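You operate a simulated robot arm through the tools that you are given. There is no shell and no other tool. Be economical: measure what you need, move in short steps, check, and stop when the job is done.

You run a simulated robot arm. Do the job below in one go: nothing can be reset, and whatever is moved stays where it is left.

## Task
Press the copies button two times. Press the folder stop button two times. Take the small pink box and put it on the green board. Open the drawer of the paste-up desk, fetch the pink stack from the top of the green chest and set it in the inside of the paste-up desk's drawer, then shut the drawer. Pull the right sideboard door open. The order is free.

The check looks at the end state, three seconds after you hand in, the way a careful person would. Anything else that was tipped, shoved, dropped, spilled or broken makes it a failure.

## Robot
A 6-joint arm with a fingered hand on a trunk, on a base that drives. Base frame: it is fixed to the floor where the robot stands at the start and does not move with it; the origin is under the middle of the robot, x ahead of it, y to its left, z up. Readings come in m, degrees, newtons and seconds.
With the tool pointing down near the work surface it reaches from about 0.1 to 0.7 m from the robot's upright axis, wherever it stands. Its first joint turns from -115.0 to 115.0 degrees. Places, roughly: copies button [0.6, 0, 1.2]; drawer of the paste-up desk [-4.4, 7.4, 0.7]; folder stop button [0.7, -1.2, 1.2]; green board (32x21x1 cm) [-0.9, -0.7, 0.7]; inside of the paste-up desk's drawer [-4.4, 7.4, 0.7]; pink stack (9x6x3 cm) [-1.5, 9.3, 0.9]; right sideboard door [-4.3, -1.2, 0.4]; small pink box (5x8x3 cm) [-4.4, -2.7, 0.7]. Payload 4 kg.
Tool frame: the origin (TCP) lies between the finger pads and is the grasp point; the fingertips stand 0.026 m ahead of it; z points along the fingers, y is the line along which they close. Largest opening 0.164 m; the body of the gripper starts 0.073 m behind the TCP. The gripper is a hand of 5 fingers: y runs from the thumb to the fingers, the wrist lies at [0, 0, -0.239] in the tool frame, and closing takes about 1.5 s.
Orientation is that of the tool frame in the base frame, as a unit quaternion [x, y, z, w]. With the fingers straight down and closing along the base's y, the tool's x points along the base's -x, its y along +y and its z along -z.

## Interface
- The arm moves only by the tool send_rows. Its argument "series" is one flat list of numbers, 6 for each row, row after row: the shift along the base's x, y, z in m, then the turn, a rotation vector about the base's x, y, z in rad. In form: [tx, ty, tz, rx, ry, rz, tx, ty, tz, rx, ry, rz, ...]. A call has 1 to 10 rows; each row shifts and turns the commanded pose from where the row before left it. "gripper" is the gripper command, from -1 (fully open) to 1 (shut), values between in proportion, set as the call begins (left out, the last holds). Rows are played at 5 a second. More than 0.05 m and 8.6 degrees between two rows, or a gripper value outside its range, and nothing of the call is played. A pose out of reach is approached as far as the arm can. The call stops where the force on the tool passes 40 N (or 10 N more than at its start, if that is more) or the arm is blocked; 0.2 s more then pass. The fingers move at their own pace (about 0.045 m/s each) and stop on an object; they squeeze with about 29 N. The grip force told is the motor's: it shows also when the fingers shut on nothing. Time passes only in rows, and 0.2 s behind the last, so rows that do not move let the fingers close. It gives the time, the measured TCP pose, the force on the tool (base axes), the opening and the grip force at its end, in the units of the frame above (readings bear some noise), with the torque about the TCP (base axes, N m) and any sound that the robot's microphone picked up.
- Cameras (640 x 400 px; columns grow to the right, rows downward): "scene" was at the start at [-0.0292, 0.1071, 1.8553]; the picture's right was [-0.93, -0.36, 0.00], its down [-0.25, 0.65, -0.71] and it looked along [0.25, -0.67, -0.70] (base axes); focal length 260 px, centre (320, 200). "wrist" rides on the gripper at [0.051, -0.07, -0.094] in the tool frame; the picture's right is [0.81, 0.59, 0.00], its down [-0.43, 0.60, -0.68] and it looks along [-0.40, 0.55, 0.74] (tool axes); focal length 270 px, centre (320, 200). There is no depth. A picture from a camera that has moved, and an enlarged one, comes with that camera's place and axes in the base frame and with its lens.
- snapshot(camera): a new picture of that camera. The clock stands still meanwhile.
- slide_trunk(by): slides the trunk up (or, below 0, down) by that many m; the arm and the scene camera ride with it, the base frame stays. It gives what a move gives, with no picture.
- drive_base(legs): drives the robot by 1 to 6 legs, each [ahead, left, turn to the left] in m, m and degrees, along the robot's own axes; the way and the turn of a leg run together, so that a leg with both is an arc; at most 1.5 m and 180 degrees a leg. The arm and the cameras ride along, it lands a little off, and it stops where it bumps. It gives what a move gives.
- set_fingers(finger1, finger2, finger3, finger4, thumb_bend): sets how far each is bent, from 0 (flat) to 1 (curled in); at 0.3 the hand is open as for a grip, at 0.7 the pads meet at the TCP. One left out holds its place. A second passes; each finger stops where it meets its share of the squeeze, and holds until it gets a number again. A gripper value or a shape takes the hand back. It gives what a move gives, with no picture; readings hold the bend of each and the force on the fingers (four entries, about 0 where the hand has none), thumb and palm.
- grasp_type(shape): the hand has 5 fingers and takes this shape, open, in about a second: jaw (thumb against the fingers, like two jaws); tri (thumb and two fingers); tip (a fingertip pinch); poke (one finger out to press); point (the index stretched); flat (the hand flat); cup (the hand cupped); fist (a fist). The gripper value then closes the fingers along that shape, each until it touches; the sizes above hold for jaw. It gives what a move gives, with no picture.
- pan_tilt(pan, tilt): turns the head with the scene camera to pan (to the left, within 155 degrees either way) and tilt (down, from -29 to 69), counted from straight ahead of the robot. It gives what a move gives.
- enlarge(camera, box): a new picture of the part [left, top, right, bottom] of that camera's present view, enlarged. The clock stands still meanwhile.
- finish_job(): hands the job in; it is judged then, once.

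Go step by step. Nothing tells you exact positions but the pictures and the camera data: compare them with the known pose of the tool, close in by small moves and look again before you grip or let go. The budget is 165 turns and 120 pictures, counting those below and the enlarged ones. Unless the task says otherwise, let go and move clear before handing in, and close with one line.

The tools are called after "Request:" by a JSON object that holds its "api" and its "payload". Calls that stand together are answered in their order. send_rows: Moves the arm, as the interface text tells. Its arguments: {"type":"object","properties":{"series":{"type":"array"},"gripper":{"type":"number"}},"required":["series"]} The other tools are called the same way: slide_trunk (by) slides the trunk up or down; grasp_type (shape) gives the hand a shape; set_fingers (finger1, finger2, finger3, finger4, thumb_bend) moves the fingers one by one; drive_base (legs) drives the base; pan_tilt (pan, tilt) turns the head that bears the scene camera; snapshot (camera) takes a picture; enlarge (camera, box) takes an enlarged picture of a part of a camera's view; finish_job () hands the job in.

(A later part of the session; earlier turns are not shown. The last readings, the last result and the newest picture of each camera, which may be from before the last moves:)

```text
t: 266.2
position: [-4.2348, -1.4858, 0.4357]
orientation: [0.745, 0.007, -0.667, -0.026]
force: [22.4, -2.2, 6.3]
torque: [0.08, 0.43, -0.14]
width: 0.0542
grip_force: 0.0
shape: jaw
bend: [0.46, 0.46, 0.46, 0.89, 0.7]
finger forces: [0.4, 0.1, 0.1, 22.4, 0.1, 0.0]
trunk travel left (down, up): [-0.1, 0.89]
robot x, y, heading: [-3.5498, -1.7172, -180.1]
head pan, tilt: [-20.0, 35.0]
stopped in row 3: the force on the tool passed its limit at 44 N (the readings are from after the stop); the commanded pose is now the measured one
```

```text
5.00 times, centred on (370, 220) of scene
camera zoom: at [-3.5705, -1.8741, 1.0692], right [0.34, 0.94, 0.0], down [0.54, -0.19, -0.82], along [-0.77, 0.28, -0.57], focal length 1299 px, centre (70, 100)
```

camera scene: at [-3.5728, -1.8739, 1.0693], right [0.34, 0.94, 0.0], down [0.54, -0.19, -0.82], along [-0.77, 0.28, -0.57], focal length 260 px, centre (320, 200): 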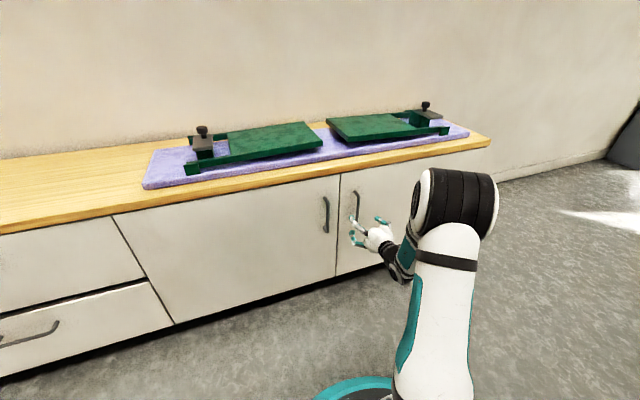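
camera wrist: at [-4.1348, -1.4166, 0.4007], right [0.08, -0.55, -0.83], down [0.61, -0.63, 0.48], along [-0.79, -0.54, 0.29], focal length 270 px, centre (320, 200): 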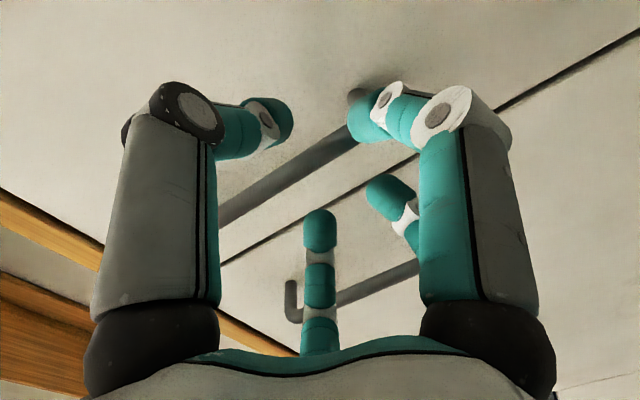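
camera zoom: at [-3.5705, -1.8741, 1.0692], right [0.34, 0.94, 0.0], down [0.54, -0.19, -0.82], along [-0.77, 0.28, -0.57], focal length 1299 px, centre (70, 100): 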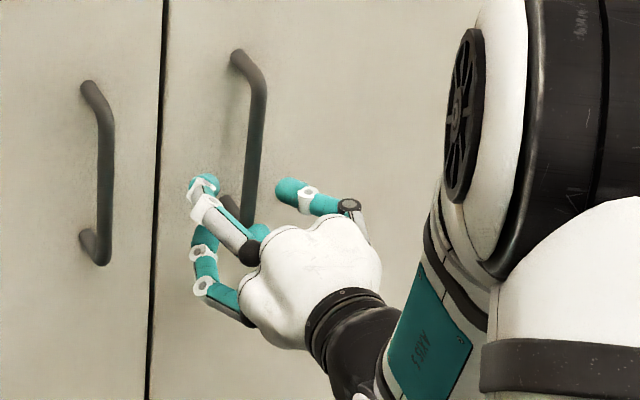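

Triangulation puts the bar about 2.3 cm ahead of the TCP, between thumb and fingers; the fingertips reach the door face. I close the hand on the bar.

Request:
{"api": "send_rows", "payload": {"series": [0.003, 0.003, 0, 0, 0, 0, 0, 0, 0, 0, 0, 0, 0, 0, 0, 0, 0, 0, 0, 0, 0, 0, 0, 0, 0, 0, 0, 0, 0, 0, 0, 0, 0, 0, 0, 0], "gripper": 1}}

Request:
{"api": "snapshot", "payload": {"camera": "wrist"}}

Request:
{"api": "enlarge", "payload": {"camera": "scene", "box": [320, 180, 420, 260]}}

```text
t: 267.6
position: [-4.2316, -1.4834, 0.4351]
orientation: [0.746, 0.008, -0.665, -0.025]
force: [24.8, -11.6, -6.7]
torque: [-0.14, -0.2, 0.08]
width: 0.0126
grip_force: 28.8
shape: jaw
bend: [0.85, 0.7, 0.7, 0.85, 0.7]
finger forces: [0.1, 0.0, 0.0, 0.0, 39.5, 0.1]
trunk travel left (down, up): [-0.1, 0.89]
robot x, y, heading: [-3.5485, -1.7135, -180.0]
head pan, tilt: [-20.0, 35.0]
```

```text
33 pictures are left
camera wrist: at [-4.1326, -1.415, 0.3987], right [0.08, -0.55, -0.83], down [0.61, -0.63, 0.48], along [-0.79, -0.55, 0.28], focal length 270 px, centre (320, 200)
```

wrist: 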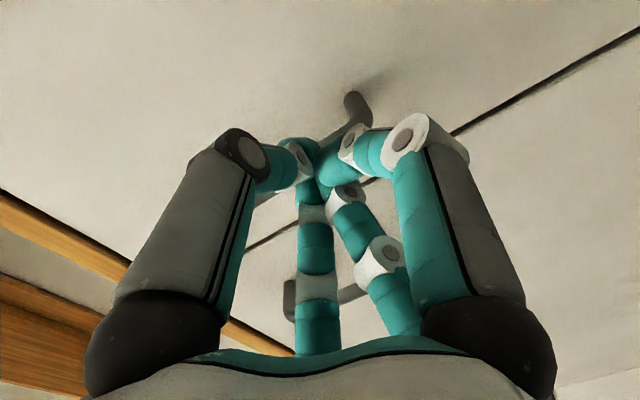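

```text
5.00 times, centred on (370, 220) of scene
camera zoom: at [-3.5716, -1.8742, 1.0691], right [0.34, 0.94, 0.0], down [0.54, -0.19, -0.82], along [-0.77, 0.28, -0.57], focal length 1299 px, centre (70, 100)
```

zoom: 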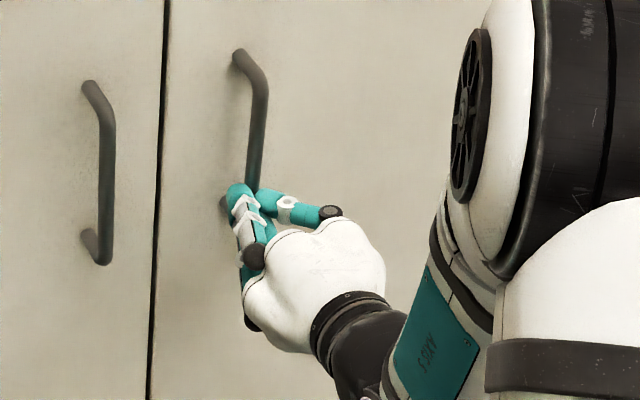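

Thumb is pressing on something and the width reads 1.3 cm. I try a gentle pull to see whether the bar is held.

Request:
{"api": "send_rows", "payload": {"series": [0.01, 0, 0, 0, 0, 0, 0.015, 0, 0, 0, 0, 0, 0.015, 0.001, 0, 0, 0, 0]}}

Request:
{"api": "enlarge", "payload": {"camera": "scene", "box": [320, 170, 440, 260]}}

```text
t: 268.4
position: [-4.1932, -1.4826, 0.4364]
orientation: [0.745, 0.009, -0.667, -0.026]
force: [0.5, 0.5, 0.4]
torque: [-0.03, 0.01, 0.02]
width: 0.0114
grip_force: 28.9
shape: jaw
bend: [0.85, 0.7, 0.7, 0.85, 0.69]
finger forces: [0.0, 0.0, 0.0, 0.0, 0.0, 0.0]
trunk travel left (down, up): [-0.1, 0.89]
robot x, y, heading: [-3.5516, -1.7149, -179.7]
head pan, tilt: [-20.0, 35.0]
```

```text
4.44 times, centred on (380, 215) of scene
camera zoom: at [-3.5723, -1.8737, 1.0692], right [0.34, 0.94, 0.0], down [0.54, -0.19, -0.82], along [-0.77, 0.28, -0.57], focal length 1155 px, centre (53, 133)
```

zoom: 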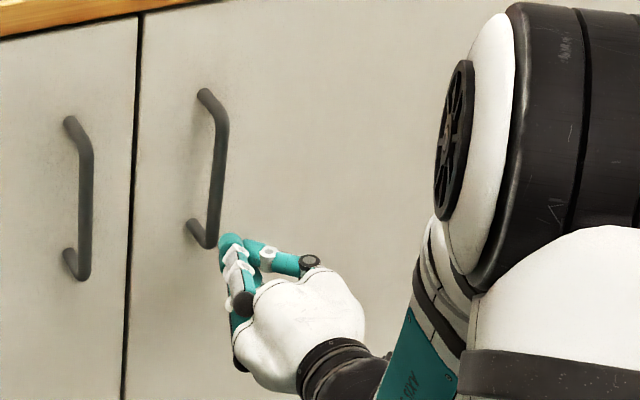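

The bar slipped out: the tips were at its lower end. I back off, raise the hand to the bar's middle, and fold fingers 1 and 4 out of the way so that thumb and fingers 2–3 can straddle it.

Request:
{"api": "send_rows", "payload": {"series": [0.03, 0, 0.01, 0, 0, 0, 0.02, 0, 0.02, 0, 0, 0, 0, 0, 0.02, 0, 0, 0, 0, 0, 0, 0, 0, 0, 0, 0, 0, 0, 0, 0, 0, 0, 0, 0, 0, 0, 0, 0, 0, 0, 0, 0], "gripper": -0.3}}

Request:
{"api": "set_fingers", "payload": {"finger1": 1, "finger4": 1}}

Request:
{"api": "snapshot", "payload": {"camera": "wrist"}}

Request:
{"api": "enlarge", "payload": {"camera": "scene", "box": [320, 150, 440, 250]}}

```text
t: 270.0
position: [-4.1426, -1.4826, 0.4882]
orientation: [0.746, 0.009, -0.666, -0.025]
force: [0.0, 0.1, -0.9]
torque: [0.0, 0.03, -0.01]
width: 0.1066
grip_force: 0.1
shape: jaw
bend: [0.31, 0.31, 0.31, 0.31, 0.7]
finger forces: [0.0, 0.0, 0.0, 0.1, 0.0, 0.0]
trunk travel left (down, up): [-0.1, 0.89]
robot x, y, heading: [-3.5512, -1.717, -180.1]
head pan, tilt: [-20.0, 35.0]
```

```text
t: 271.0
position: [-4.1429, -1.4822, 0.4876]
orientation: [0.745, 0.008, -0.666, -0.026]
force: [-1.0, -0.5, 0.6]
torque: [0.01, 0.02, -0.02]
width: 0.0488
grip_force: 0.1
shape: fingers
bend: [0.75, 0.31, 0.31, 0.75, 0.7]
finger forces: [0.0, 0.0, 0.0, 0.0, 0.0, 0.1]
trunk travel left (down, up): [-0.1, 0.89]
robot x, y, heading: [-3.5534, -1.7151, -180.2]
head pan, tilt: [-20.0, 35.0]
```

```text
30 pictures are left
camera wrist: at [-4.0437, -1.4136, 0.4511], right [0.08, -0.55, -0.83], down [0.61, -0.63, 0.47], along [-0.79, -0.55, 0.29], focal length 270 px, centre (320, 200)
```

wrist: 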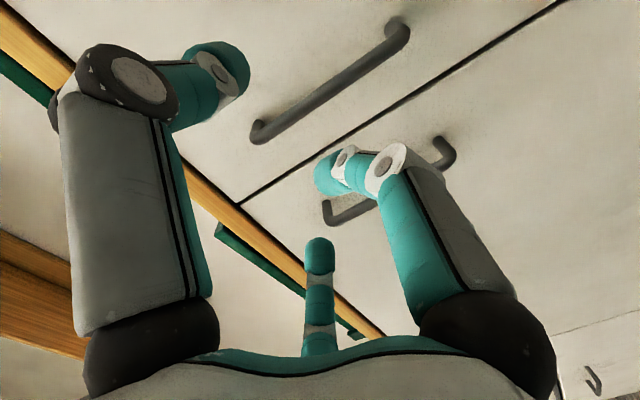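

```text
4.00 times, centred on (380, 200) of scene
camera zoom: at [-3.5721, -1.8739, 1.0692], right [0.34, 0.94, 0.0], down [0.54, -0.19, -0.82], along [-0.77, 0.28, -0.57], focal length 1039 px, centre (80, 200)
```

zoom: 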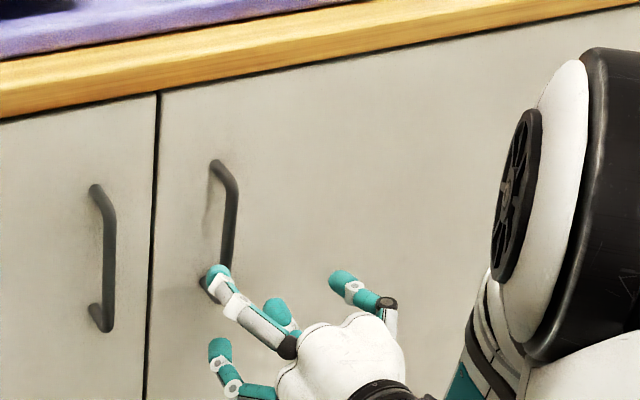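

I now have the bar at x ≈ -4.26, y ≈ -1.477, z 0.40–0.53. I set finger 1 straight (it passes below the bar) and half-bend the others, then go in deeper than before.

Request:
{"api": "set_fingers", "payload": {"finger1": 0, "finger2": 0.5, "finger3": 0.5, "finger4": 0.55, "thumb_bend": 0.55}}

Request:
{"api": "send_rows", "payload": {"series": [-0.02, 0.003, -0.016, 0, 0, 0, -0.02, 0.002, -0.016, 0, 0, 0, -0.02, 0, 0, 0, 0, 0, -0.015, 0, 0, 0, 0, 0, -0.012, 0, 0, 0, 0, 0, -0.01, 0, 0, 0, 0, 0]}}

Request:
{"api": "snapshot", "payload": {"camera": "wrist"}}

```text
t: 272.0
position: [-4.1439, -1.4817, 0.4881]
orientation: [0.746, 0.009, -0.666, -0.025]
force: [1.1, 0.1, -0.1]
torque: [0.03, -0.02, -0.02]
width: 0.0995
grip_force: 0.1
shape: fingers
bend: [0.01, 0.5, 0.5, 0.55, 0.55]
finger forces: [0.0, 0.0, 0.0, 0.0, 0.1, 0.0]
trunk travel left (down, up): [-0.1, 0.89]
robot x, y, heading: [-3.5529, -1.7172, -179.9]
head pan, tilt: [-20.0, 35.0]
```

```text
t: 273.4
position: [-4.239, -1.4761, 0.4553]
orientation: [0.745, 0.007, -0.667, -0.026]
force: [0.4, 1.2, 0.6]
torque: [-0.01, 0.04, -0.07]
width: 0.0994
grip_force: 0.2
shape: fingers
bend: [0.01, 0.5, 0.5, 0.55, 0.55]
finger forces: [0.0, 0.0, 0.1, 0.7, 0.0, 0.0]
trunk travel left (down, up): [-0.1, 0.89]
robot x, y, heading: [-3.5502, -1.7164, -180.0]
head pan, tilt: [-20.0, 35.0]
```

```text
28 pictures are left
camera wrist: at [-4.14, -1.408, 0.4186], right [0.08, -0.55, -0.83], down [0.61, -0.63, 0.48], along [-0.79, -0.55, 0.29], focal length 270 px, centre (320, 200)
```

wrist: 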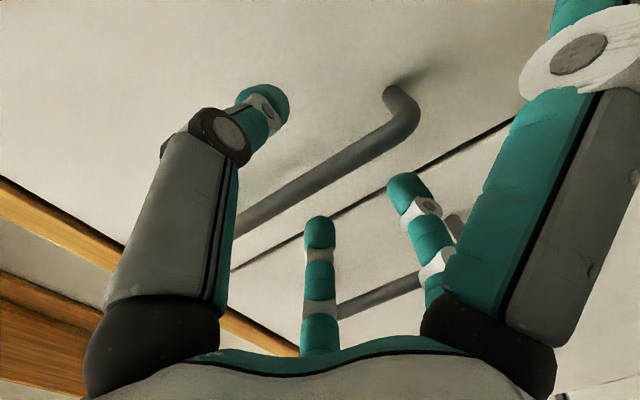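

The bar now runs between thumb and fingers. I close fingers 2–4 and the thumb on it.

Request:
{"api": "send_rows", "payload": {"series": [-0.006, -0.002, 0, 0, 0, 0]}}

Request:
{"api": "set_fingers", "payload": {"finger2": 0.9, "finger3": 0.9, "finger4": 0.9, "thumb_bend": 0.9}}

Request:
{"api": "send_rows", "payload": {"series": [0.01, 0, 0, 0, 0, 0, 0.015, 0.0, 0, 0, 0, 0, 0.015, 0.001, 0, 0, 0, 0]}}

Request:
{"api": "snapshot", "payload": {"camera": "wrist"}}

```text
t: 273.8
position: [-4.2458, -1.4787, 0.4545]
orientation: [0.745, 0.008, -0.666, -0.026]
force: [2.3, 2.5, -0.1]
torque: [-0.09, 0.11, -0.06]
width: 0.0994
grip_force: 0.6
shape: fingers
bend: [0.01, 0.5, 0.5, 0.55, 0.55]
finger forces: [0.0, 0.1, 0.1, 2.6, 0.0, 0.1]
trunk travel left (down, up): [-0.1, 0.89]
robot x, y, heading: [-3.5518, -1.7166, -179.8]
head pan, tilt: [-20.0, 35.0]
```

```text
t: 274.8
position: [-4.2461, -1.476, 0.4565]
orientation: [0.744, 0.006, -0.667, -0.027]
force: [-3.6, 27.1, 5.8]
torque: [-0.31, 0.25, -0.27]
width: 0.1013
grip_force: 31.9
shape: fingers
bend: [0.01, 0.73, 0.74, 0.74, 0.75]
finger forces: [0.0, 10.9, 10.8, 10.6, 32.1, 0.1]
trunk travel left (down, up): [-0.1, 0.89]
robot x, y, heading: [-3.5523, -1.7159, -179.9]
head pan, tilt: [-20.0, 35.0]
```

```text
t: 275.6
position: [-4.2055, -1.4742, 0.4553]
orientation: [0.745, 0.006, -0.667, -0.026]
force: [-5.3, 37.7, 6.6]
torque: [-0.36, 0.26, -0.27]
width: 0.1011
grip_force: 23.7
shape: fingers
bend: [0.01, 0.73, 0.74, 0.74, 0.75]
finger forces: [0.0, 0.0, 0.0, 14.3, 33.5, 0.0]
trunk travel left (down, up): [-0.1, 0.89]
robot x, y, heading: [-3.5505, -1.7147, -179.9]
head pan, tilt: [-20.0, 35.0]
```

```text
27 pictures are left
camera wrist: at [-4.1058, -1.4061, 0.4191], right [0.07, -0.55, -0.83], down [0.61, -0.64, 0.47], along [-0.79, -0.54, 0.29], focal length 270 px, centre (320, 200)
```

wrist: 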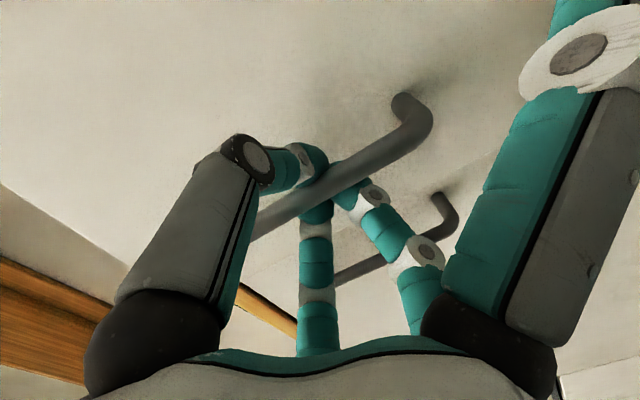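

The bar is gripped and the door has started to move. I pull along the hinge arc with the hand yawing along.

Request:
{"api": "send_rows", "payload": {"series": [0.0152, 0.0128, 0, 0, 0, 0.03, 0.0276, 0.0055, 0, 0, 0, 0.04, 0.0272, 0.0068, 0, 0, 0, 0.04, 0.0268, 0.0082, 0, 0, 0, 0.04, 0.0264, 0.0095, 0, 0, 0, 0.04]}}

Request:
{"api": "snapshot", "payload": {"camera": "scene"}}

```text
t: 276.8
position: [-4.0837, -1.4357, 0.4524]
orientation: [0.742, 0.08, -0.665, 0.038]
force: [-3.2, 7.3, 0.5]
torque: [-0.12, 0.03, 0.03]
width: 0.1021
grip_force: 1.9
shape: fingers
bend: [0.01, 0.73, 0.74, 0.75, 0.78]
finger forces: [0.0, 0.0, 0.0, 3.8, 0.0, 0.1]
trunk travel left (down, up): [-0.1, 0.89]
robot x, y, heading: [-3.5503, -1.7173, -179.6]
head pan, tilt: [-20.0, 35.0]
```

```text
26 pictures are left
camera scene: at [-3.5722, -1.8737, 1.0692], right [0.34, 0.94, 0.0], down [0.54, -0.19, -0.82], along [-0.77, 0.28, -0.57], focal length 260 px, centre (320, 200)
```

scene: 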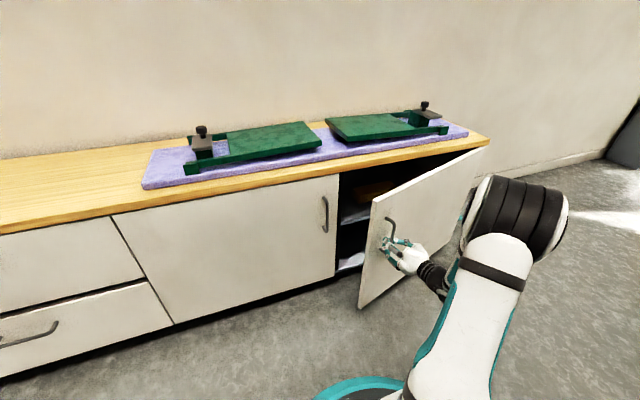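

The door is opening nicely. I continue the arc.

Request:
{"api": "send_rows", "payload": {"series": [0.0259, 0.0108, 0, 0, 0, 0.04, 0.0253, 0.0122, 0, 0, 0, 0.04, 0.0247, 0.0131, 0, 0, 0, 0.04, 0.0239, 0.0148, 0, 0, 0, 0.04, 0.0233, 0.0155, 0, 0, 0, 0.04]}}

Request:
{"api": "send_rows", "payload": {"series": [0.0225, 0.017, 0, 0, 0, 0.04, 0.0215, 0.0181, 0, 0, 0, 0.04, 0.0205, 0.0193, 0, 0, 0, 0.04, 0.0197, 0.0204, 0, 0, 0, 0.04, 0.0186, 0.0214, 0, 0, 0, 0.04]}}

Request:
{"api": "snapshot", "payload": {"camera": "scene"}}

```text
t: 278.0
position: [-3.9985, -1.3852, 0.4506]
orientation: [0.747, 0.149, -0.642, 0.093]
force: [0.3, -0.6, 0.1]
torque: [-0.01, -0.02, 0.02]
width: 0.1027
grip_force: 0.1
shape: fingers
bend: [0.01, 0.73, 0.74, 0.75, 0.78]
finger forces: [0.0, 0.0, 0.0, 0.0, 0.1, 0.0]
out of reach, approached as far as the arm can: row 4, 5
trunk travel left (down, up): [-0.1, 0.89]
robot x, y, heading: [-3.5512, -1.7162, -179.8]
head pan, tilt: [-20.0, 35.0]
```

```text
t: 279.1
position: [-3.99, -1.3703, 0.4308]
orientation: [0.755, 0.202, -0.611, 0.124]
force: [9.3, -14.2, 19.2]
torque: [-0.06, -0.12, -0.31]
width: 0.1071
grip_force: 27.4
shape: fingers
bend: [0.01, 0.74, 0.76, 0.77, 0.87]
finger forces: [0.0, 29.0, 26.2, 0.0, 0.0, 0.0]
out of reach, approached as far as the arm can: row 1, 2, 3, 4, 5
trunk travel left (down, up): [-0.1, 0.89]
robot x, y, heading: [-3.5501, -1.7178, -180.1]
head pan, tilt: [-20.0, 35.0]
stopped in row 5: the force on the tool passed its limit at 44 N (the readings are from after the stop); the commanded pose is now the measured one
```

```text
25 pictures are left
camera scene: at [-3.5702, -1.8758, 1.0692], right [0.34, 0.94, 0.0], down [0.54, -0.19, -0.82], along [-0.77, 0.28, -0.57], focal length 260 px, centre (320, 200)
```

scene: 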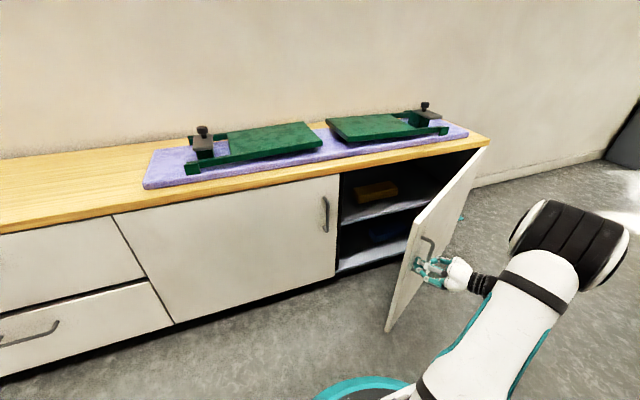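

The door is about 35–40° open and the arm is at its inner limit. I release the bar, back away with the base, and will push the door wider from its inner side.

Request:
{"api": "set_fingers", "payload": {"finger2": 0.3, "finger3": 0.3, "finger4": 0.3, "thumb_bend": 0.3}}

Request:
{"api": "drive_base", "payload": {"legs": [[-0.1, -0.06, 0]]}}

Request:
{"api": "snapshot", "payload": {"camera": "scene"}}

```text
t: 280.1
position: [-3.9908, -1.3688, 0.4278]
orientation: [0.757, 0.199, -0.611, 0.123]
force: [0.4, 0.0, -0.5]
torque: [0.01, -0.02, -0.01]
width: 0.1101
grip_force: 0.2
shape: fingers
bend: [0.01, 0.3, 0.3, 0.3, 0.3]
finger forces: [0.0, 0.0, 0.0, 0.1, 0.0, 0.0]
trunk travel left (down, up): [-0.1, 0.89]
robot x, y, heading: [-3.5497, -1.7169, -180.1]
head pan, tilt: [-20.0, 35.0]
```

```text
t: 281.3
position: [-3.8924, -1.3089, 0.4276]
orientation: [0.757, 0.2, -0.61, 0.123]
force: [-0.7, 0.1, 0.1]
torque: [-0.02, 0.01, 0.04]
width: 0.1099
grip_force: 0.1
shape: fingers
bend: [0.01, 0.3, 0.3, 0.3, 0.3]
finger forces: [0.0, 0.1, 0.0, 0.0, 0.0, 0.1]
trunk travel left (down, up): [-0.1, 0.89]
robot x, y, heading: [-3.449, -1.6564, -179.9]
head pan, tilt: [-20.0, 35.0]
```

```text
24 pictures are left
camera scene: at [-3.4725, -1.8147, 1.0692], right [0.34, 0.94, 0.0], down [0.54, -0.19, -0.82], along [-0.77, 0.28, -0.57], focal length 260 px, centre (320, 200)
```

scene: 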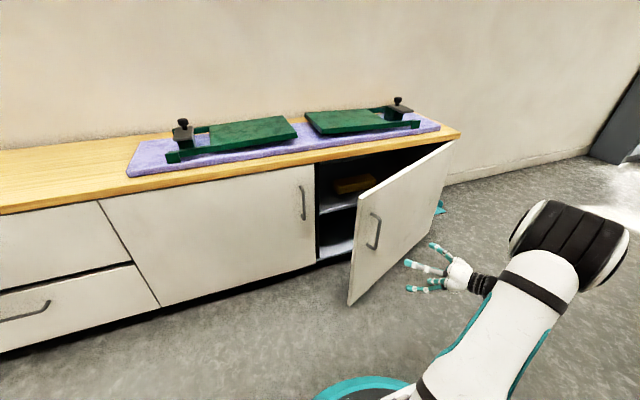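

The door stands at about 25°. I make a fist, go round its free edge with the base, and sweep right to push it open.

Request:
{"api": "grasp_type", "payload": {"shape": "fist"}}

Request:
{"api": "drive_base", "payload": {"legs": [[0, 0.35, 0], [0.2, 0, 0], [0, -0.2, 0]]}}

Request:
{"api": "snapshot", "payload": {"camera": "scene"}}

```text
t: 282.2
position: [-3.892, -1.3091, 0.428]
orientation: [0.757, 0.2, -0.61, 0.123]
force: [0.3, -1.0, -1.2]
torque: [-0.03, 0.0, 0.0]
width: 0.0
grip_force: 0.1
shape: fist
bend: [0.99, 1.0, 1.0, 0.97, 0.63]
finger forces: [0.0, 0.0, 0.1, 0.1, 0.1, 0.1]
trunk travel left (down, up): [-0.1, 0.89]
robot x, y, heading: [-3.4557, -1.6568, -180.0]
head pan, tilt: [-20.0, 35.0]
```

```text
t: 286.4
position: [-4.0825, -1.5669, 0.4271]
orientation: [0.753, 0.204, -0.611, 0.135]
force: [0.7, -2.3, 0.7]
torque: [0.07, 0.01, -0.25]
width: 0.0002
grip_force: 0.0
shape: fist
bend: [1.0, 1.0, 1.0, 0.93, 0.63]
finger forces: [0.1, 0.1, 0.1, 0.0, 1.5, 0.1]
trunk travel left (down, up): [-0.1, 0.89]
robot x, y, heading: [-3.649, -1.9062, -179.9]
head pan, tilt: [-20.0, 35.0]
stopped in leg 3: the force on the tool passed its limit at 116 N (the readings are from after the stop); the commanded pose is now the measured one
```

```text
23 pictures are left
camera scene: at [-3.6657, -2.0628, 1.0692], right [0.34, 0.94, 0.0], down [0.54, -0.19, -0.82], along [-0.77, 0.28, -0.57], focal length 260 px, centre (320, 200)
```

scene: 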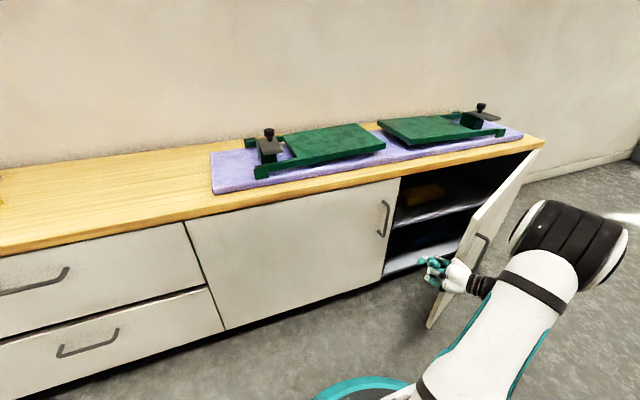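

The hand is now at the door's inner side by its free edge. I push gently with the arm to the right.

Request:
{"api": "send_rows", "payload": {"series": [0, 0.015, 0, 0, 0, 0, 0, 0.015, 0, 0, 0, 0, 0, 0.02, 0, 0, 0, 0, 0, 0.02, 0, 0, 0, 0, 0, 0.02, 0, 0, 0, 0, 0, 0.02, 0, 0, 0, 0]}}

Request:
{"api": "snapshot", "payload": {"camera": "scene"}}

```text
t: 287.8
position: [-4.0829, -1.5665, 0.4275]
orientation: [0.753, 0.205, -0.611, 0.135]
force: [1.8, -4.7, -0.7]
torque: [0.0, 0.01, -0.38]
width: 0.0
grip_force: 0.0
shape: fist
bend: [1.0, 1.0, 1.0, 0.92, 0.63]
finger forces: [0.0, 0.1, 0.1, 0.0, 4.0, 0.0]
out of reach, approached as far as the arm can: row 1, 2, 3, 4, 5, 6
trunk travel left (down, up): [-0.1, 0.89]
robot x, y, heading: [-3.643, -1.9073, -179.8]
head pan, tilt: [-20.0, 35.0]
```

```text
22 pictures are left
camera scene: at [-3.6657, -2.0628, 1.0692], right [0.34, 0.94, 0.0], down [0.54, -0.19, -0.82], along [-0.77, 0.28, -0.57], focal length 260 px, centre (320, 200)
```

scene: 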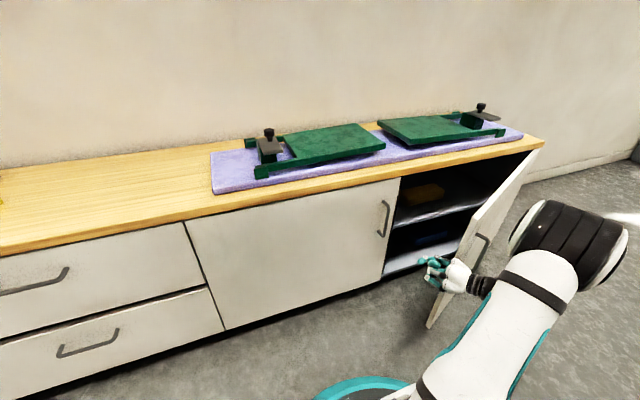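

The hand only met the door's edge, which can't turn it. I'll instead face along the sideboard (+y), put the hand into the gap behind the door and push sideways. First I retreat and turn right.

Request:
{"api": "drive_base", "payload": {"legs": [[0, 0.33, 0], [0, 0, -90], [0, 0.25, 0]]}}

Request:
{"api": "send_rows", "payload": {"series": [-0.015, 0.045, 0, 0, 0, -0.047, -0.02, 0.045, 0, 0, 0, -0.047, -0.03, 0.03, 0, 0, 0, -0.047, -0.045, 0.01, 0, 0, 0, -0.047, -0.048, 0, 0, 0, 0, -0.047, -0.048, 0, 0, 0, 0, -0.047, -0.048, 0, 0, 0, 0, -0.047, -0.048, 0, 0, 0, 0, -0.047, -0.048, 0, 0, 0, 0, -0.047, -0.048, 0, 0, 0, 0, -0.047]}}

Request:
{"api": "pan_tilt", "payload": {"pan": 0, "tilt": 35}}

Request:
{"api": "snapshot", "payload": {"camera": "scene"}}

```text
t: 295.2
position: [-3.5527, -1.794, 0.4262]
orientation: [0.678, -0.387, -0.527, -0.336]
force: [0.1, 0.5, 0.0]
torque: [-0.01, 0.02, 0.01]
width: 0.0002
grip_force: 0.1
shape: fist
bend: [1.0, 1.0, 1.0, 0.9, 0.63]
finger forces: [0.0, 0.0, 0.0, 0.0, 0.0, 0.1]
trunk travel left (down, up): [-0.1, 0.89]
robot x, y, heading: [-3.8869, -2.2322, 90.5]
head pan, tilt: [-20.0, 35.0]
```

```text
t: 297.4
position: [-3.8455, -1.6656, 0.4335]
orientation: [0.579, -0.523, -0.447, -0.437]
force: [0.3, 0.2, 0.7]
torque: [0.02, 0.01, -0.04]
width: 0.0002
grip_force: 0.0
shape: fist
bend: [1.0, 1.0, 1.0, 0.9, 0.63]
finger forces: [0.0, 0.0, 0.1, 0.1, 0.1, 0.1]
out of reach, approached as far as the arm can: row 9, 10
trunk travel left (down, up): [-0.1, 0.89]
robot x, y, heading: [-3.8862, -2.2346, 90.4]
head pan, tilt: [-20.0, 35.0]
```

```text
t: 298.3
position: [-3.8456, -1.6652, 0.4316]
orientation: [0.58, -0.524, -0.447, -0.436]
force: [0.2, 0.0, -1.4]
torque: [-0.02, -0.03, 0.0]
width: 0.0002
grip_force: 0.1
shape: fist
bend: [1.0, 1.0, 1.0, 0.9, 0.63]
finger forces: [0.0, 0.0, 0.1, 0.0, 0.1, 0.1]
trunk travel left (down, up): [-0.1, 0.89]
robot x, y, heading: [-3.8892, -2.2332, 90.6]
head pan, tilt: [0.0, 35.0]
```

```text
21 pictures are left
camera scene: at [-4.073, -2.2095, 1.0692], right [1.0, 0.01, 0.0], down [0.01, -0.57, -0.82], along [-0.01, 0.82, -0.57], focal length 260 px, centre (320, 200)
```

scene: 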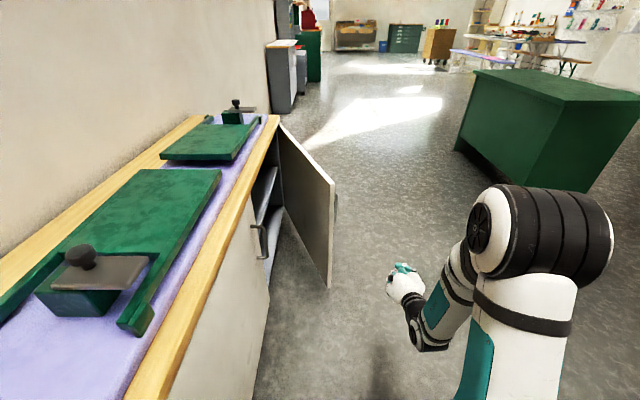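

Clear view: door about 24° open with free edge near [-4.04, -1.46]. I turn 25° left to bring the fist into the gap, then move along +y behind the door.

Request:
{"api": "drive_base", "payload": {"legs": [[0, 0, 24.5], [0.1, -0.024, 0], [0.163, -0.076, 0]]}}

Request:
{"api": "snapshot", "payload": {"camera": "scene"}}

```text
t: 301.8
position: [-4.1141, -1.4197, 0.432]
orientation: [0.679, -0.386, -0.53, -0.33]
force: [0.0, 0.1, -0.1]
torque: [0.01, -0.03, 0.03]
width: 0.0002
grip_force: 0.1
shape: fist
bend: [1.0, 1.0, 1.0, 0.89, 0.63]
finger forces: [0.0, 0.0, 0.0, 0.0, 0.1, 0.0]
trunk travel left (down, up): [-0.1, 0.89]
robot x, y, heading: [-3.9145, -1.9541, 115.6]
head pan, tilt: [0.0, 35.0]
```

```text
20 pictures are left
camera scene: at [-4.0895, -2.0104, 1.0692], right [0.9, 0.43, 0.0], down [0.25, -0.52, -0.82], along [-0.35, 0.74, -0.57], focal length 260 px, centre (320, 200)
```

scene: 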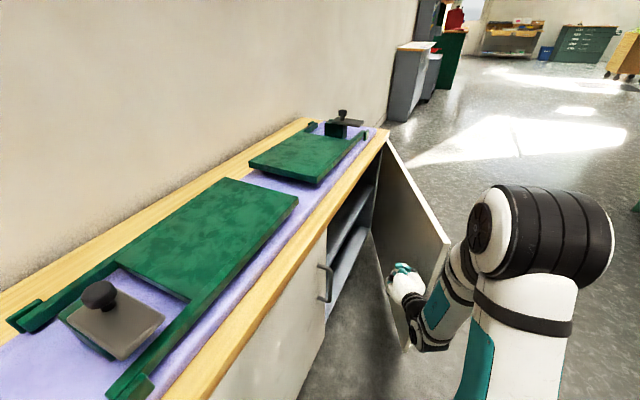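

The fist is behind the door. I push it outward by moving the base in +x.

Request:
{"api": "drive_base", "payload": {"legs": [[-0.064, -0.136, 0], [-0.064, -0.136, 0]]}}

Request:
{"api": "drive_base", "payload": {"legs": [[0.09, -0.13, 0], [0.09, -0.13, 0]]}}

Request:
{"api": "snapshot", "payload": {"camera": "scene"}}

```text
t: 304.1
position: [-3.8124, -1.4186, 0.4329]
orientation: [0.679, -0.386, -0.53, -0.33]
force: [-0.3, -0.9, -0.5]
torque: [-0.04, -0.03, 0.03]
width: 0.0
grip_force: 0.0
shape: fist
bend: [1.0, 1.0, 1.0, 0.89, 0.63]
finger forces: [0.0, 0.0, 0.0, 0.1, 0.0, 0.0]
trunk travel left (down, up): [-0.1, 0.89]
robot x, y, heading: [-3.6092, -1.9557, 115.4]
head pan, tilt: [0.0, 35.0]
```

```text
t: 306.6
position: [-3.6546, -1.1459, 0.4314]
orientation: [0.678, -0.386, -0.531, -0.33]
force: [0.7, 0.3, 0.7]
torque: [0.01, 0.01, 0.03]
width: 0.0
grip_force: 0.0
shape: fist
bend: [1.0, 1.0, 1.0, 0.88, 0.63]
finger forces: [0.0, 0.0, 0.0, 0.1, 0.1, 0.1]
trunk travel left (down, up): [-0.1, 0.89]
robot x, y, heading: [-3.4514, -1.681, 115.7]
head pan, tilt: [0.0, 35.0]
```

```text
19 pictures are left
camera scene: at [-3.6307, -1.7361, 1.0692], right [0.9, 0.43, 0.0], down [0.25, -0.52, -0.82], along [-0.35, 0.74, -0.57], focal length 260 px, centre (320, 200)
```

scene: 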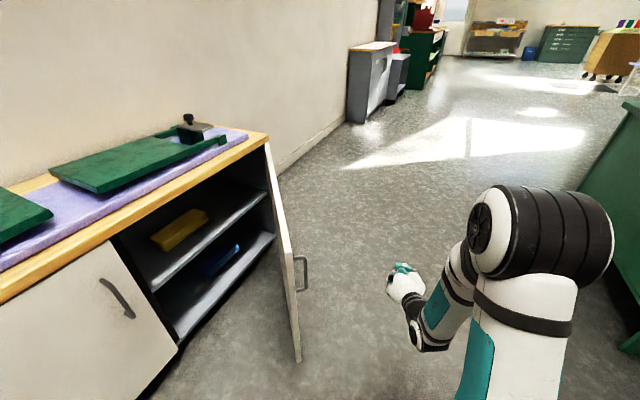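

The door is now around 42° open, and the fist slipped past its edge. I go round inside once more and push diagonally to open it wider.

Request:
{"api": "drive_base", "payload": {"legs": [[-0.39, 0.237, 0], [0.196, 0.294, 0], [0.2255, -0.108, 0], [0.0434, -0.187, 0], [0.065, -0.142, 0]]}}

Request:
{"api": "snapshot", "payload": {"camera": "scene"}}

```text
t: 314.7
position: [-3.8184, -1.0522, 0.4319]
orientation: [0.681, -0.383, -0.532, -0.327]
force: [0.1, 0.8, -0.2]
torque: [-0.02, -0.02, 0.0]
width: 0.0001
grip_force: 0.1
shape: fist
bend: [1.0, 1.0, 1.0, 0.85, 0.63]
finger forces: [0.0, 0.0, 0.0, 0.0, 0.0, 0.1]
trunk travel left (down, up): [-0.1, 0.89]
robot x, y, heading: [-3.612, -1.5874, 116.1]
head pan, tilt: [0.0, 35.0]
```

```text
18 pictures are left
camera scene: at [-3.7895, -1.6425, 1.0692], right [0.9, 0.44, 0.0], down [0.25, -0.51, -0.82], along [-0.36, 0.73, -0.57], focal length 260 px, centre (320, 200)
```

scene: 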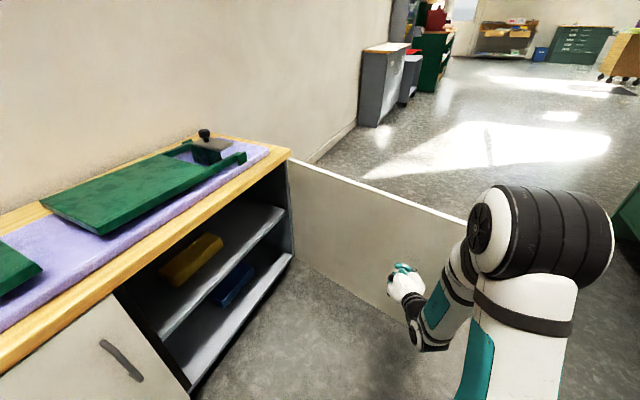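

The door is wide open (about 85°). Now I withdraw southwards, raise the trunk, turn to face east and look for a way out, since the open door blocks the passage north.

Request:
{"api": "drive_base", "payload": {"legs": [[-0.45, 0.219, 0]]}}

Request:
{"api": "slide_trunk", "payload": {"by": 0.4}}

Request:
{"api": "slide_trunk", "payload": {"by": 0.4}}

Request:
{"api": "drive_base", "payload": {"legs": [[0, 0, -116]]}}

Request:
{"api": "pan_tilt", "payload": {"pan": 10, "tilt": 40}}

Request:
{"api": "snapshot", "payload": {"camera": "scene"}}

```text
t: 317.6
position: [-3.8215, -1.5369, 0.4309]
orientation: [0.679, -0.384, -0.532, -0.328]
force: [-0.2, -0.1, 0.3]
torque: [0.02, -0.03, 0.0]
width: 0.0
grip_force: 0.2
shape: fist
bend: [1.0, 1.0, 1.0, 0.84, 0.63]
finger forces: [0.0, 0.0, 0.1, 0.0, 0.0, 0.0]
trunk travel left (down, up): [-0.1, 0.89]
robot x, y, heading: [-3.6169, -2.0715, 116.0]
head pan, tilt: [0.0, 35.0]
```

```text
t: 321.4
position: [-3.8222, -1.5358, 0.8315]
orientation: [0.68, -0.384, -0.532, -0.328]
force: [-0.2, 0.0, 0.7]
torque: [0.02, 0.01, 0.01]
width: 0.0
grip_force: 0.1
shape: fist
bend: [1.0, 1.0, 1.0, 0.83, 0.63]
finger forces: [0.0, 0.0, 0.0, 0.0, 0.0, 0.0]
trunk travel left (down, up): [-0.5, 0.49]
robot x, y, heading: [-3.6184, -2.0727, 116.0]
head pan, tilt: [0.0, 35.0]
```

```text
t: 325.3
position: [-3.8208, -1.5371, 1.2321]
orientation: [0.679, -0.385, -0.531, -0.329]
force: [0.0, 0.0, 0.2]
torque: [0.0, -0.01, 0.01]
width: 0.0001
grip_force: 0.0
shape: fist
bend: [1.0, 1.0, 1.0, 0.82, 0.63]
finger forces: [0.1, 0.1, 0.0, 0.1, 0.0, 0.0]
trunk travel left (down, up): [-0.9, 0.09]
robot x, y, heading: [-3.6187, -2.069, 115.8]
head pan, tilt: [0.0, 35.0]
```

```text
t: 330.5
position: [-3.0503, -2.1144, 1.2319]
orientation: [-0.038, 0.78, 0.006, 0.624]
force: [-0.2, -0.4, 0.0]
torque: [0.02, -0.01, 0.0]
width: 0.0
grip_force: 0.0
shape: fist
bend: [1.0, 1.0, 1.0, 0.81, 0.63]
finger forces: [0.0, 0.0, 0.0, 0.0, 0.0, 0.0]
trunk travel left (down, up): [-0.9, 0.09]
robot x, y, heading: [-3.6199, -2.0676, 0.3]
head pan, tilt: [0.0, 35.0]
```

```text
t: 331.2
position: [-3.0498, -2.1161, 1.2323]
orientation: [-0.038, 0.78, 0.007, 0.625]
force: [0.0, 1.2, 0.8]
torque: [-0.01, 0.02, -0.01]
width: 0.0004
grip_force: 0.0
shape: fist
bend: [1.0, 1.0, 1.0, 0.81, 0.63]
finger forces: [0.1, 0.0, 0.0, 0.0, 0.0, 0.0]
trunk travel left (down, up): [-0.9, 0.09]
robot x, y, heading: [-3.6207, -2.0695, 0.4]
head pan, tilt: [10.0, 40.0]
```

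```text
17 pictures are left
camera scene: at [-3.5943, -1.872, 1.8617], right [0.18, -0.98, 0.0], down [-0.63, -0.12, -0.77], along [0.75, 0.14, -0.64], focal length 260 px, centre (320, 200)
```

scene: 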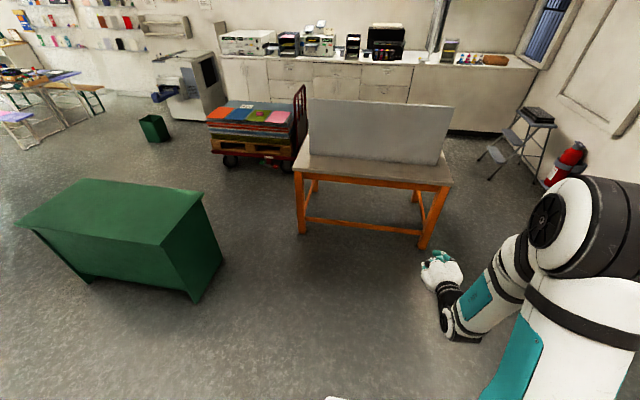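

The bench is only 0.4 m deep (x -2.8 to -2.4), leaving about 0.85 m between it and the open door. I pass along x ≈ -3.24 and then face north.

Request:
{"api": "drive_base", "payload": {"legs": [[0.38, 0, -0.4], [0, 1.5, 0], [0, 1.2, 0], [0, 0, 90]]}}

Request:
{"api": "pan_tilt", "payload": {"pan": 5, "tilt": 25}}

Request:
{"api": "snapshot", "payload": {"camera": "scene"}}

```text
t: 350.1
position: [-3.2252, 1.1962, 1.2321]
orientation: [0.583, -0.519, -0.451, -0.433]
force: [-0.4, -0.7, 0.4]
torque: [-0.02, 0.03, -0.04]
width: 0.0001
grip_force: 0.1
shape: fist
bend: [1.0, 1.0, 1.0, 0.8, 0.63]
finger forces: [0.0, 0.0, 0.0, 0.0, 0.0, 0.0]
trunk travel left (down, up): [-0.9, 0.09]
robot x, y, heading: [-3.2617, 0.6276, 91.4]
head pan, tilt: [10.0, 40.0]
```

```text
t: 350.9
position: [-3.2272, 1.1955, 1.2316]
orientation: [0.584, -0.519, -0.449, -0.433]
force: [0.3, -0.2, 0.5]
torque: [-0.02, 0.03, -0.02]
width: 0.0
grip_force: 0.1
shape: fist
bend: [1.0, 1.0, 1.0, 0.8, 0.63]
finger forces: [0.1, 0.1, 0.1, 0.0, 0.1, 0.1]
trunk travel left (down, up): [-0.9, 0.09]
robot x, y, heading: [-3.2582, 0.6273, 91.8]
head pan, tilt: [5.0, 25.0]
```

```text
16 pictures are left
camera scene: at [-3.4532, 0.6508, 1.8849], right [0.99, 0.11, 0.0], down [0.05, -0.42, -0.91], along [-0.1, 0.9, -0.42], focal length 260 px, centre (320, 200)
```

scene: 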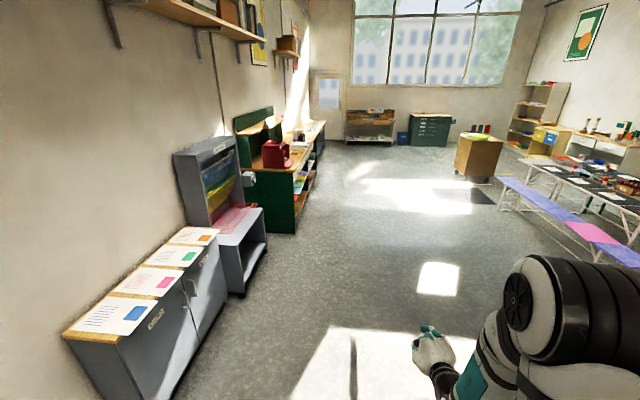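

The aisle north is clear; the paste-up desk is beyond the green shelf on the left, the green chest at the far wall. I drive up to y ≈ 6.6.

Request:
{"api": "drive_base", "payload": {"legs": [[0, 0, -1.8], [1.5, 0, 0], [1.5, 0, 0], [1.5, 0, 0], [1.4, 0, 0]]}}

Request:
{"api": "pan_tilt", "payload": {"pan": 65, "tilt": 40}}

Request:
{"api": "snapshot", "payload": {"camera": "scene"}}

```text
t: 379.3
position: [-3.0607, 7.0777, 1.2337]
orientation: [0.57, -0.533, -0.44, -0.444]
force: [-0.4, 0.1, -0.7]
torque: [-0.02, 0.0, 0.02]
width: 0.0001
grip_force: 0.1
shape: fist
bend: [1.0, 1.0, 1.0, 0.78, 0.63]
finger forces: [0.0, 0.1, 0.0, 0.0, 0.0, 0.0]
trunk travel left (down, up): [-0.9, 0.09]
robot x, y, heading: [-3.1239, 6.5106, 88.6]
head pan, tilt: [5.0, 25.0]
```

```text
t: 380.6
position: [-3.0603, 7.0776, 1.2316]
orientation: [0.571, -0.532, -0.44, -0.443]
force: [0.0, -0.1, 0.3]
torque: [0.01, 0.0, -0.03]
width: 0.0004
grip_force: 0.1
shape: fist
bend: [1.0, 1.0, 1.0, 0.78, 0.63]
finger forces: [0.0, 0.0, 0.0, 0.0, 0.0, 0.0]
trunk travel left (down, up): [-0.9, 0.09]
robot x, y, heading: [-3.1232, 6.5104, 89.1]
head pan, tilt: [65.0, 40.0]
```

```text
15 pictures are left
camera scene: at [-3.3816, 6.4889, 1.8617], right [0.44, 0.9, 0.0], down [0.58, -0.28, -0.77], along [-0.69, 0.34, -0.64], focal length 260 px, centre (320, 200)
```

scene: 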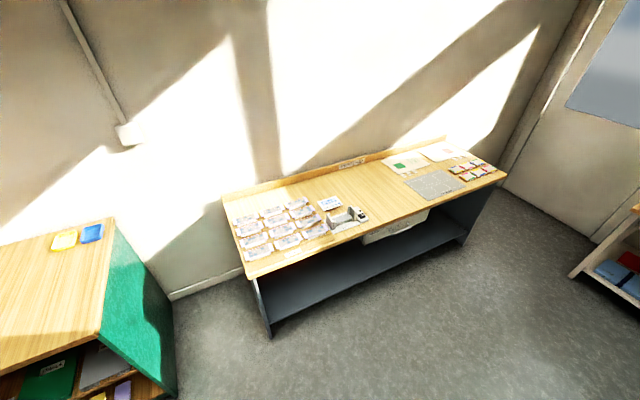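

The drawer is under the desk top at about [-4.19, 7.4, 0.70]. I enlarge it to see the handle.

Request:
{"api": "enlarge", "payload": {"camera": "scene", "box": [345, 195, 445, 260]}}

```text
6.15 times, centred on (395, 228) of scene
camera zoom: at [-3.3816, 6.4889, 1.8617], right [0.44, 0.9, 0.0], down [0.58, -0.28, -0.77], along [-0.69, 0.34, -0.64], focal length 1599 px, centre (-142, 31)
```

zoom: 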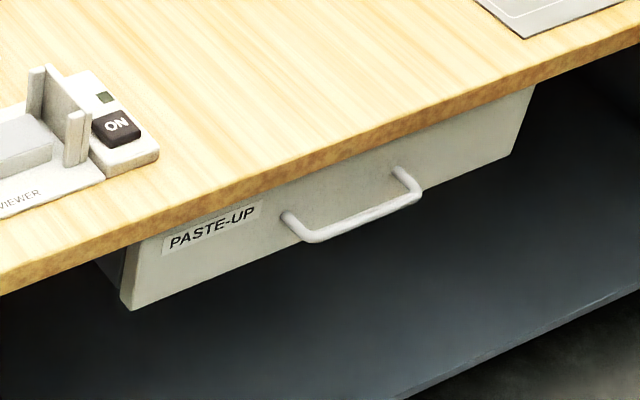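

It's a horizontal bar handle near [-4.14, 7.42, 0.70]. I roll the hand a quarter turn so thumb and fingers will close vertically around it.

Request:
{"api": "send_rows", "payload": {"series": [0, 0, 0, 0, -0.14, 0, 0, 0, 0, 0, -0.14, 0, 0, 0, 0, 0, -0.14, 0, 0, 0, 0, 0, -0.14, 0, 0, 0, 0, 0, -0.14, 0, 0, 0, 0, 0, -0.14, 0, 0, 0, 0, 0, -0.14, 0, 0, 0, 0, 0, -0.14, 0, 0, 0, 0, 0, -0.14, 0, 0, 0, 0, 0, -0.14, 0]}}

```text
t: 382.8
position: [-2.9398, 7.0479, 1.2463]
orientation: [0.722, -0.12, 0.031, -0.68]
force: [0.3, -0.1, 0.6]
torque: [0.01, -0.01, 0.0]
width: 0.0
grip_force: 0.0
shape: fist
bend: [1.0, 1.0, 1.0, 0.78, 0.63]
finger forces: [0.0, 0.0, 0.0, 0.1, 0.0, 0.0]
out of reach, approached as far as the arm can: row 1, 2, 3, 4, 5, 6, 7, 8, 9, 10
trunk travel left (down, up): [-0.9, 0.09]
robot x, y, heading: [-3.1223, 6.5093, 88.8]
head pan, tilt: [65.0, 40.0]
```

The roll worked (fingers below, thumb above). Now I turn to face the desk, lower the trunk and open the hand as I did for the door handle.

Request:
{"api": "drive_base", "payload": {"legs": [[0, 0, 91.2], [0, -0.68, 0], [0.25, 0, 0]]}}

Request:
{"api": "slide_trunk", "payload": {"by": -0.4}}

Request:
{"api": "slide_trunk", "payload": {"by": -0.13}}

Request:
{"api": "grasp_type", "payload": {"shape": "jaw"}}

Request:
{"api": "set_fingers", "payload": {"finger1": 0, "finger2": 0.5, "finger3": 0.5, "finger4": 0.55, "thumb_bend": 0.55}}

Request:
{"api": "send_rows", "payload": {"series": [-0.03, 0.01, 0, 0, 0, 0.05, -0.03, 0.01, 0, 0, 0, 0.05, -0.03, 0.01, 0, 0, 0, 0.05, -0.03, 0.01, 0, 0, 0, 0.05]}}

Request:
{"api": "snapshot", "payload": {"camera": "wrist"}}

```text
t: 391.8
position: [-3.9154, 7.3565, 1.2457]
orientation: [0.593, 0.43, -0.464, -0.498]
force: [-0.6, -0.3, -0.2]
torque: [-0.01, -0.02, -0.01]
width: 0.0
grip_force: 0.1
shape: fist
bend: [1.0, 1.0, 1.0, 0.78, 0.63]
finger forces: [0.0, 0.0, 0.0, 0.1, 0.0, 0.0]
trunk travel left (down, up): [-0.9, 0.09]
robot x, y, heading: [-3.3776, 7.1854, 179.9]
head pan, tilt: [65.0, 40.0]
```

```text
t: 395.6
position: [-3.9153, 7.356, 0.8452]
orientation: [0.593, 0.43, -0.464, -0.499]
force: [-0.3, -0.1, 0.8]
torque: [-0.01, 0.01, 0.01]
width: 0.0
grip_force: 0.1
shape: fist
bend: [1.0, 1.0, 1.0, 0.78, 0.63]
finger forces: [0.0, 0.1, 0.1, 0.0, 0.1, 0.1]
trunk travel left (down, up): [-0.5, 0.49]
robot x, y, heading: [-3.3757, 7.1862, 179.7]
head pan, tilt: [65.0, 40.0]
```

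```text
t: 397.2
position: [-3.9161, 7.3574, 0.7165]
orientation: [0.593, 0.43, -0.464, -0.499]
force: [0.1, -0.1, 0.3]
torque: [-0.07, -0.01, -0.01]
width: 0.0
grip_force: 0.2
shape: fist
bend: [1.0, 1.0, 1.0, 0.78, 0.63]
finger forces: [0.0, 0.0, 0.0, 0.0, 0.1, 0.0]
trunk travel left (down, up): [-0.37, 0.62]
robot x, y, heading: [-3.3724, 7.1842, 180.0]
head pan, tilt: [65.0, 40.0]
```

```text
t: 398.1
position: [-3.9155, 7.3564, 0.7165]
orientation: [0.594, 0.43, -0.463, -0.498]
force: [0.3, 0.3, -0.3]
torque: [-0.01, 0.03, -0.02]
width: 0.164
grip_force: 0.0
shape: jaw
bend: [0.3, 0.3, 0.3, 0.3, 0.3]
finger forces: [0.0, 0.0, 0.0, 0.1, 0.1, 0.0]
trunk travel left (down, up): [-0.37, 0.62]
robot x, y, heading: [-3.3717, 7.1804, 179.7]
head pan, tilt: [65.0, 40.0]
```

```text
t: 399.1
position: [-3.9156, 7.3567, 0.7166]
orientation: [0.593, 0.43, -0.464, -0.498]
force: [-0.1, 1.0, -0.4]
torque: [-0.01, 0.02, 0.02]
width: 0.0995
grip_force: 0.0
shape: fingers
bend: [0.01, 0.5, 0.5, 0.55, 0.55]
finger forces: [0.1, 0.0, 0.0, 0.1, 0.0, 0.0]
trunk travel left (down, up): [-0.37, 0.62]
robot x, y, heading: [-3.3729, 7.1831, 179.6]
head pan, tilt: [65.0, 40.0]
```

```text
t: 400.1
position: [-4.0359, 7.397, 0.7161]
orientation: [0.547, 0.487, -0.512, -0.45]
force: [0.0, 0.3, 1.0]
torque: [0.06, -0.03, -0.02]
width: 0.0992
grip_force: 0.1
shape: fingers
bend: [0.01, 0.5, 0.5, 0.55, 0.55]
finger forces: [0.0, 0.1, 0.0, 0.0, 0.0, 0.0]
trunk travel left (down, up): [-0.37, 0.62]
robot x, y, heading: [-3.3735, 7.1809, 179.9]
head pan, tilt: [65.0, 40.0]
```

```text
13 pictures are left
camera wrist: at [-3.9475, 7.4557, 0.7855], right [0.05, 0.73, -0.68], down [0.72, -0.5, -0.49], along [-0.69, -0.47, -0.55], focal length 270 px, centre (320, 200)
```

wrist: 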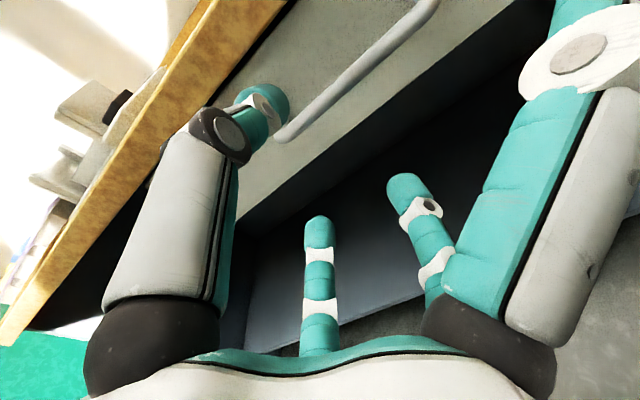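

The bar is at x ≈ -4.146, z ≈ 0.706, y 7.354–7.486. I shift 4 cm right, level with the bar, and slide the digits around it.

Request:
{"api": "set_fingers", "payload": {"thumb_bend": 0.6}}

Request:
{"api": "send_rows", "payload": {"series": [0, 0.02, -0.004, 0, 0, 0, 0, 0.018, -0.003, 0, 0, 0, -0.025, 0, 0, 0, 0, 0, -0.025, 0, 0, 0, 0, 0, -0.02, 0, 0, 0, 0, 0, -0.015, 0, 0, 0, 0, 0, -0.01, 0, 0, 0, 0, 0]}}

Request:
{"api": "snapshot", "payload": {"camera": "wrist"}}

```text
t: 401.1
position: [-4.0348, 7.3972, 0.7157]
orientation: [0.547, 0.486, -0.512, -0.45]
force: [-1.2, 0.3, -0.2]
torque: [-0.01, 0.02, -0.01]
width: 0.0991
grip_force: 0.0
shape: fingers
bend: [0.01, 0.5, 0.5, 0.55, 0.6]
finger forces: [0.0, 0.0, 0.0, 0.0, 0.1, 0.0]
trunk travel left (down, up): [-0.37, 0.62]
robot x, y, heading: [-3.3747, 7.1817, 179.3]
head pan, tilt: [65.0, 40.0]
```

```text
t: 402.7
position: [-4.1293, 7.4354, 0.7092]
orientation: [0.548, 0.486, -0.511, -0.45]
force: [-0.7, 0.2, 0.7]
torque: [0.02, 0.01, 0.0]
width: 0.0993
grip_force: 0.2
shape: fingers
bend: [0.01, 0.5, 0.5, 0.55, 0.6]
finger forces: [0.0, 0.0, 0.0, 0.0, 0.0, 0.0]
trunk travel left (down, up): [-0.37, 0.62]
robot x, y, heading: [-3.3746, 7.1836, 179.7]
head pan, tilt: [65.0, 40.0]
```

```text
12 pictures are left
camera wrist: at [-4.0427, 7.4941, 0.7794], right [0.05, 0.73, -0.68], down [0.72, -0.5, -0.49], along [-0.69, -0.47, -0.55], focal length 270 px, centre (320, 200)
```

wrist: 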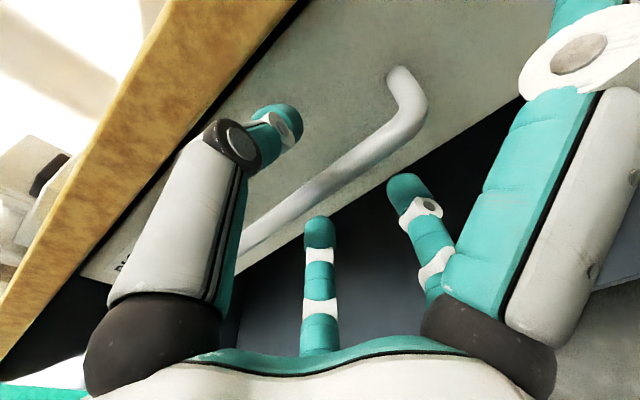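

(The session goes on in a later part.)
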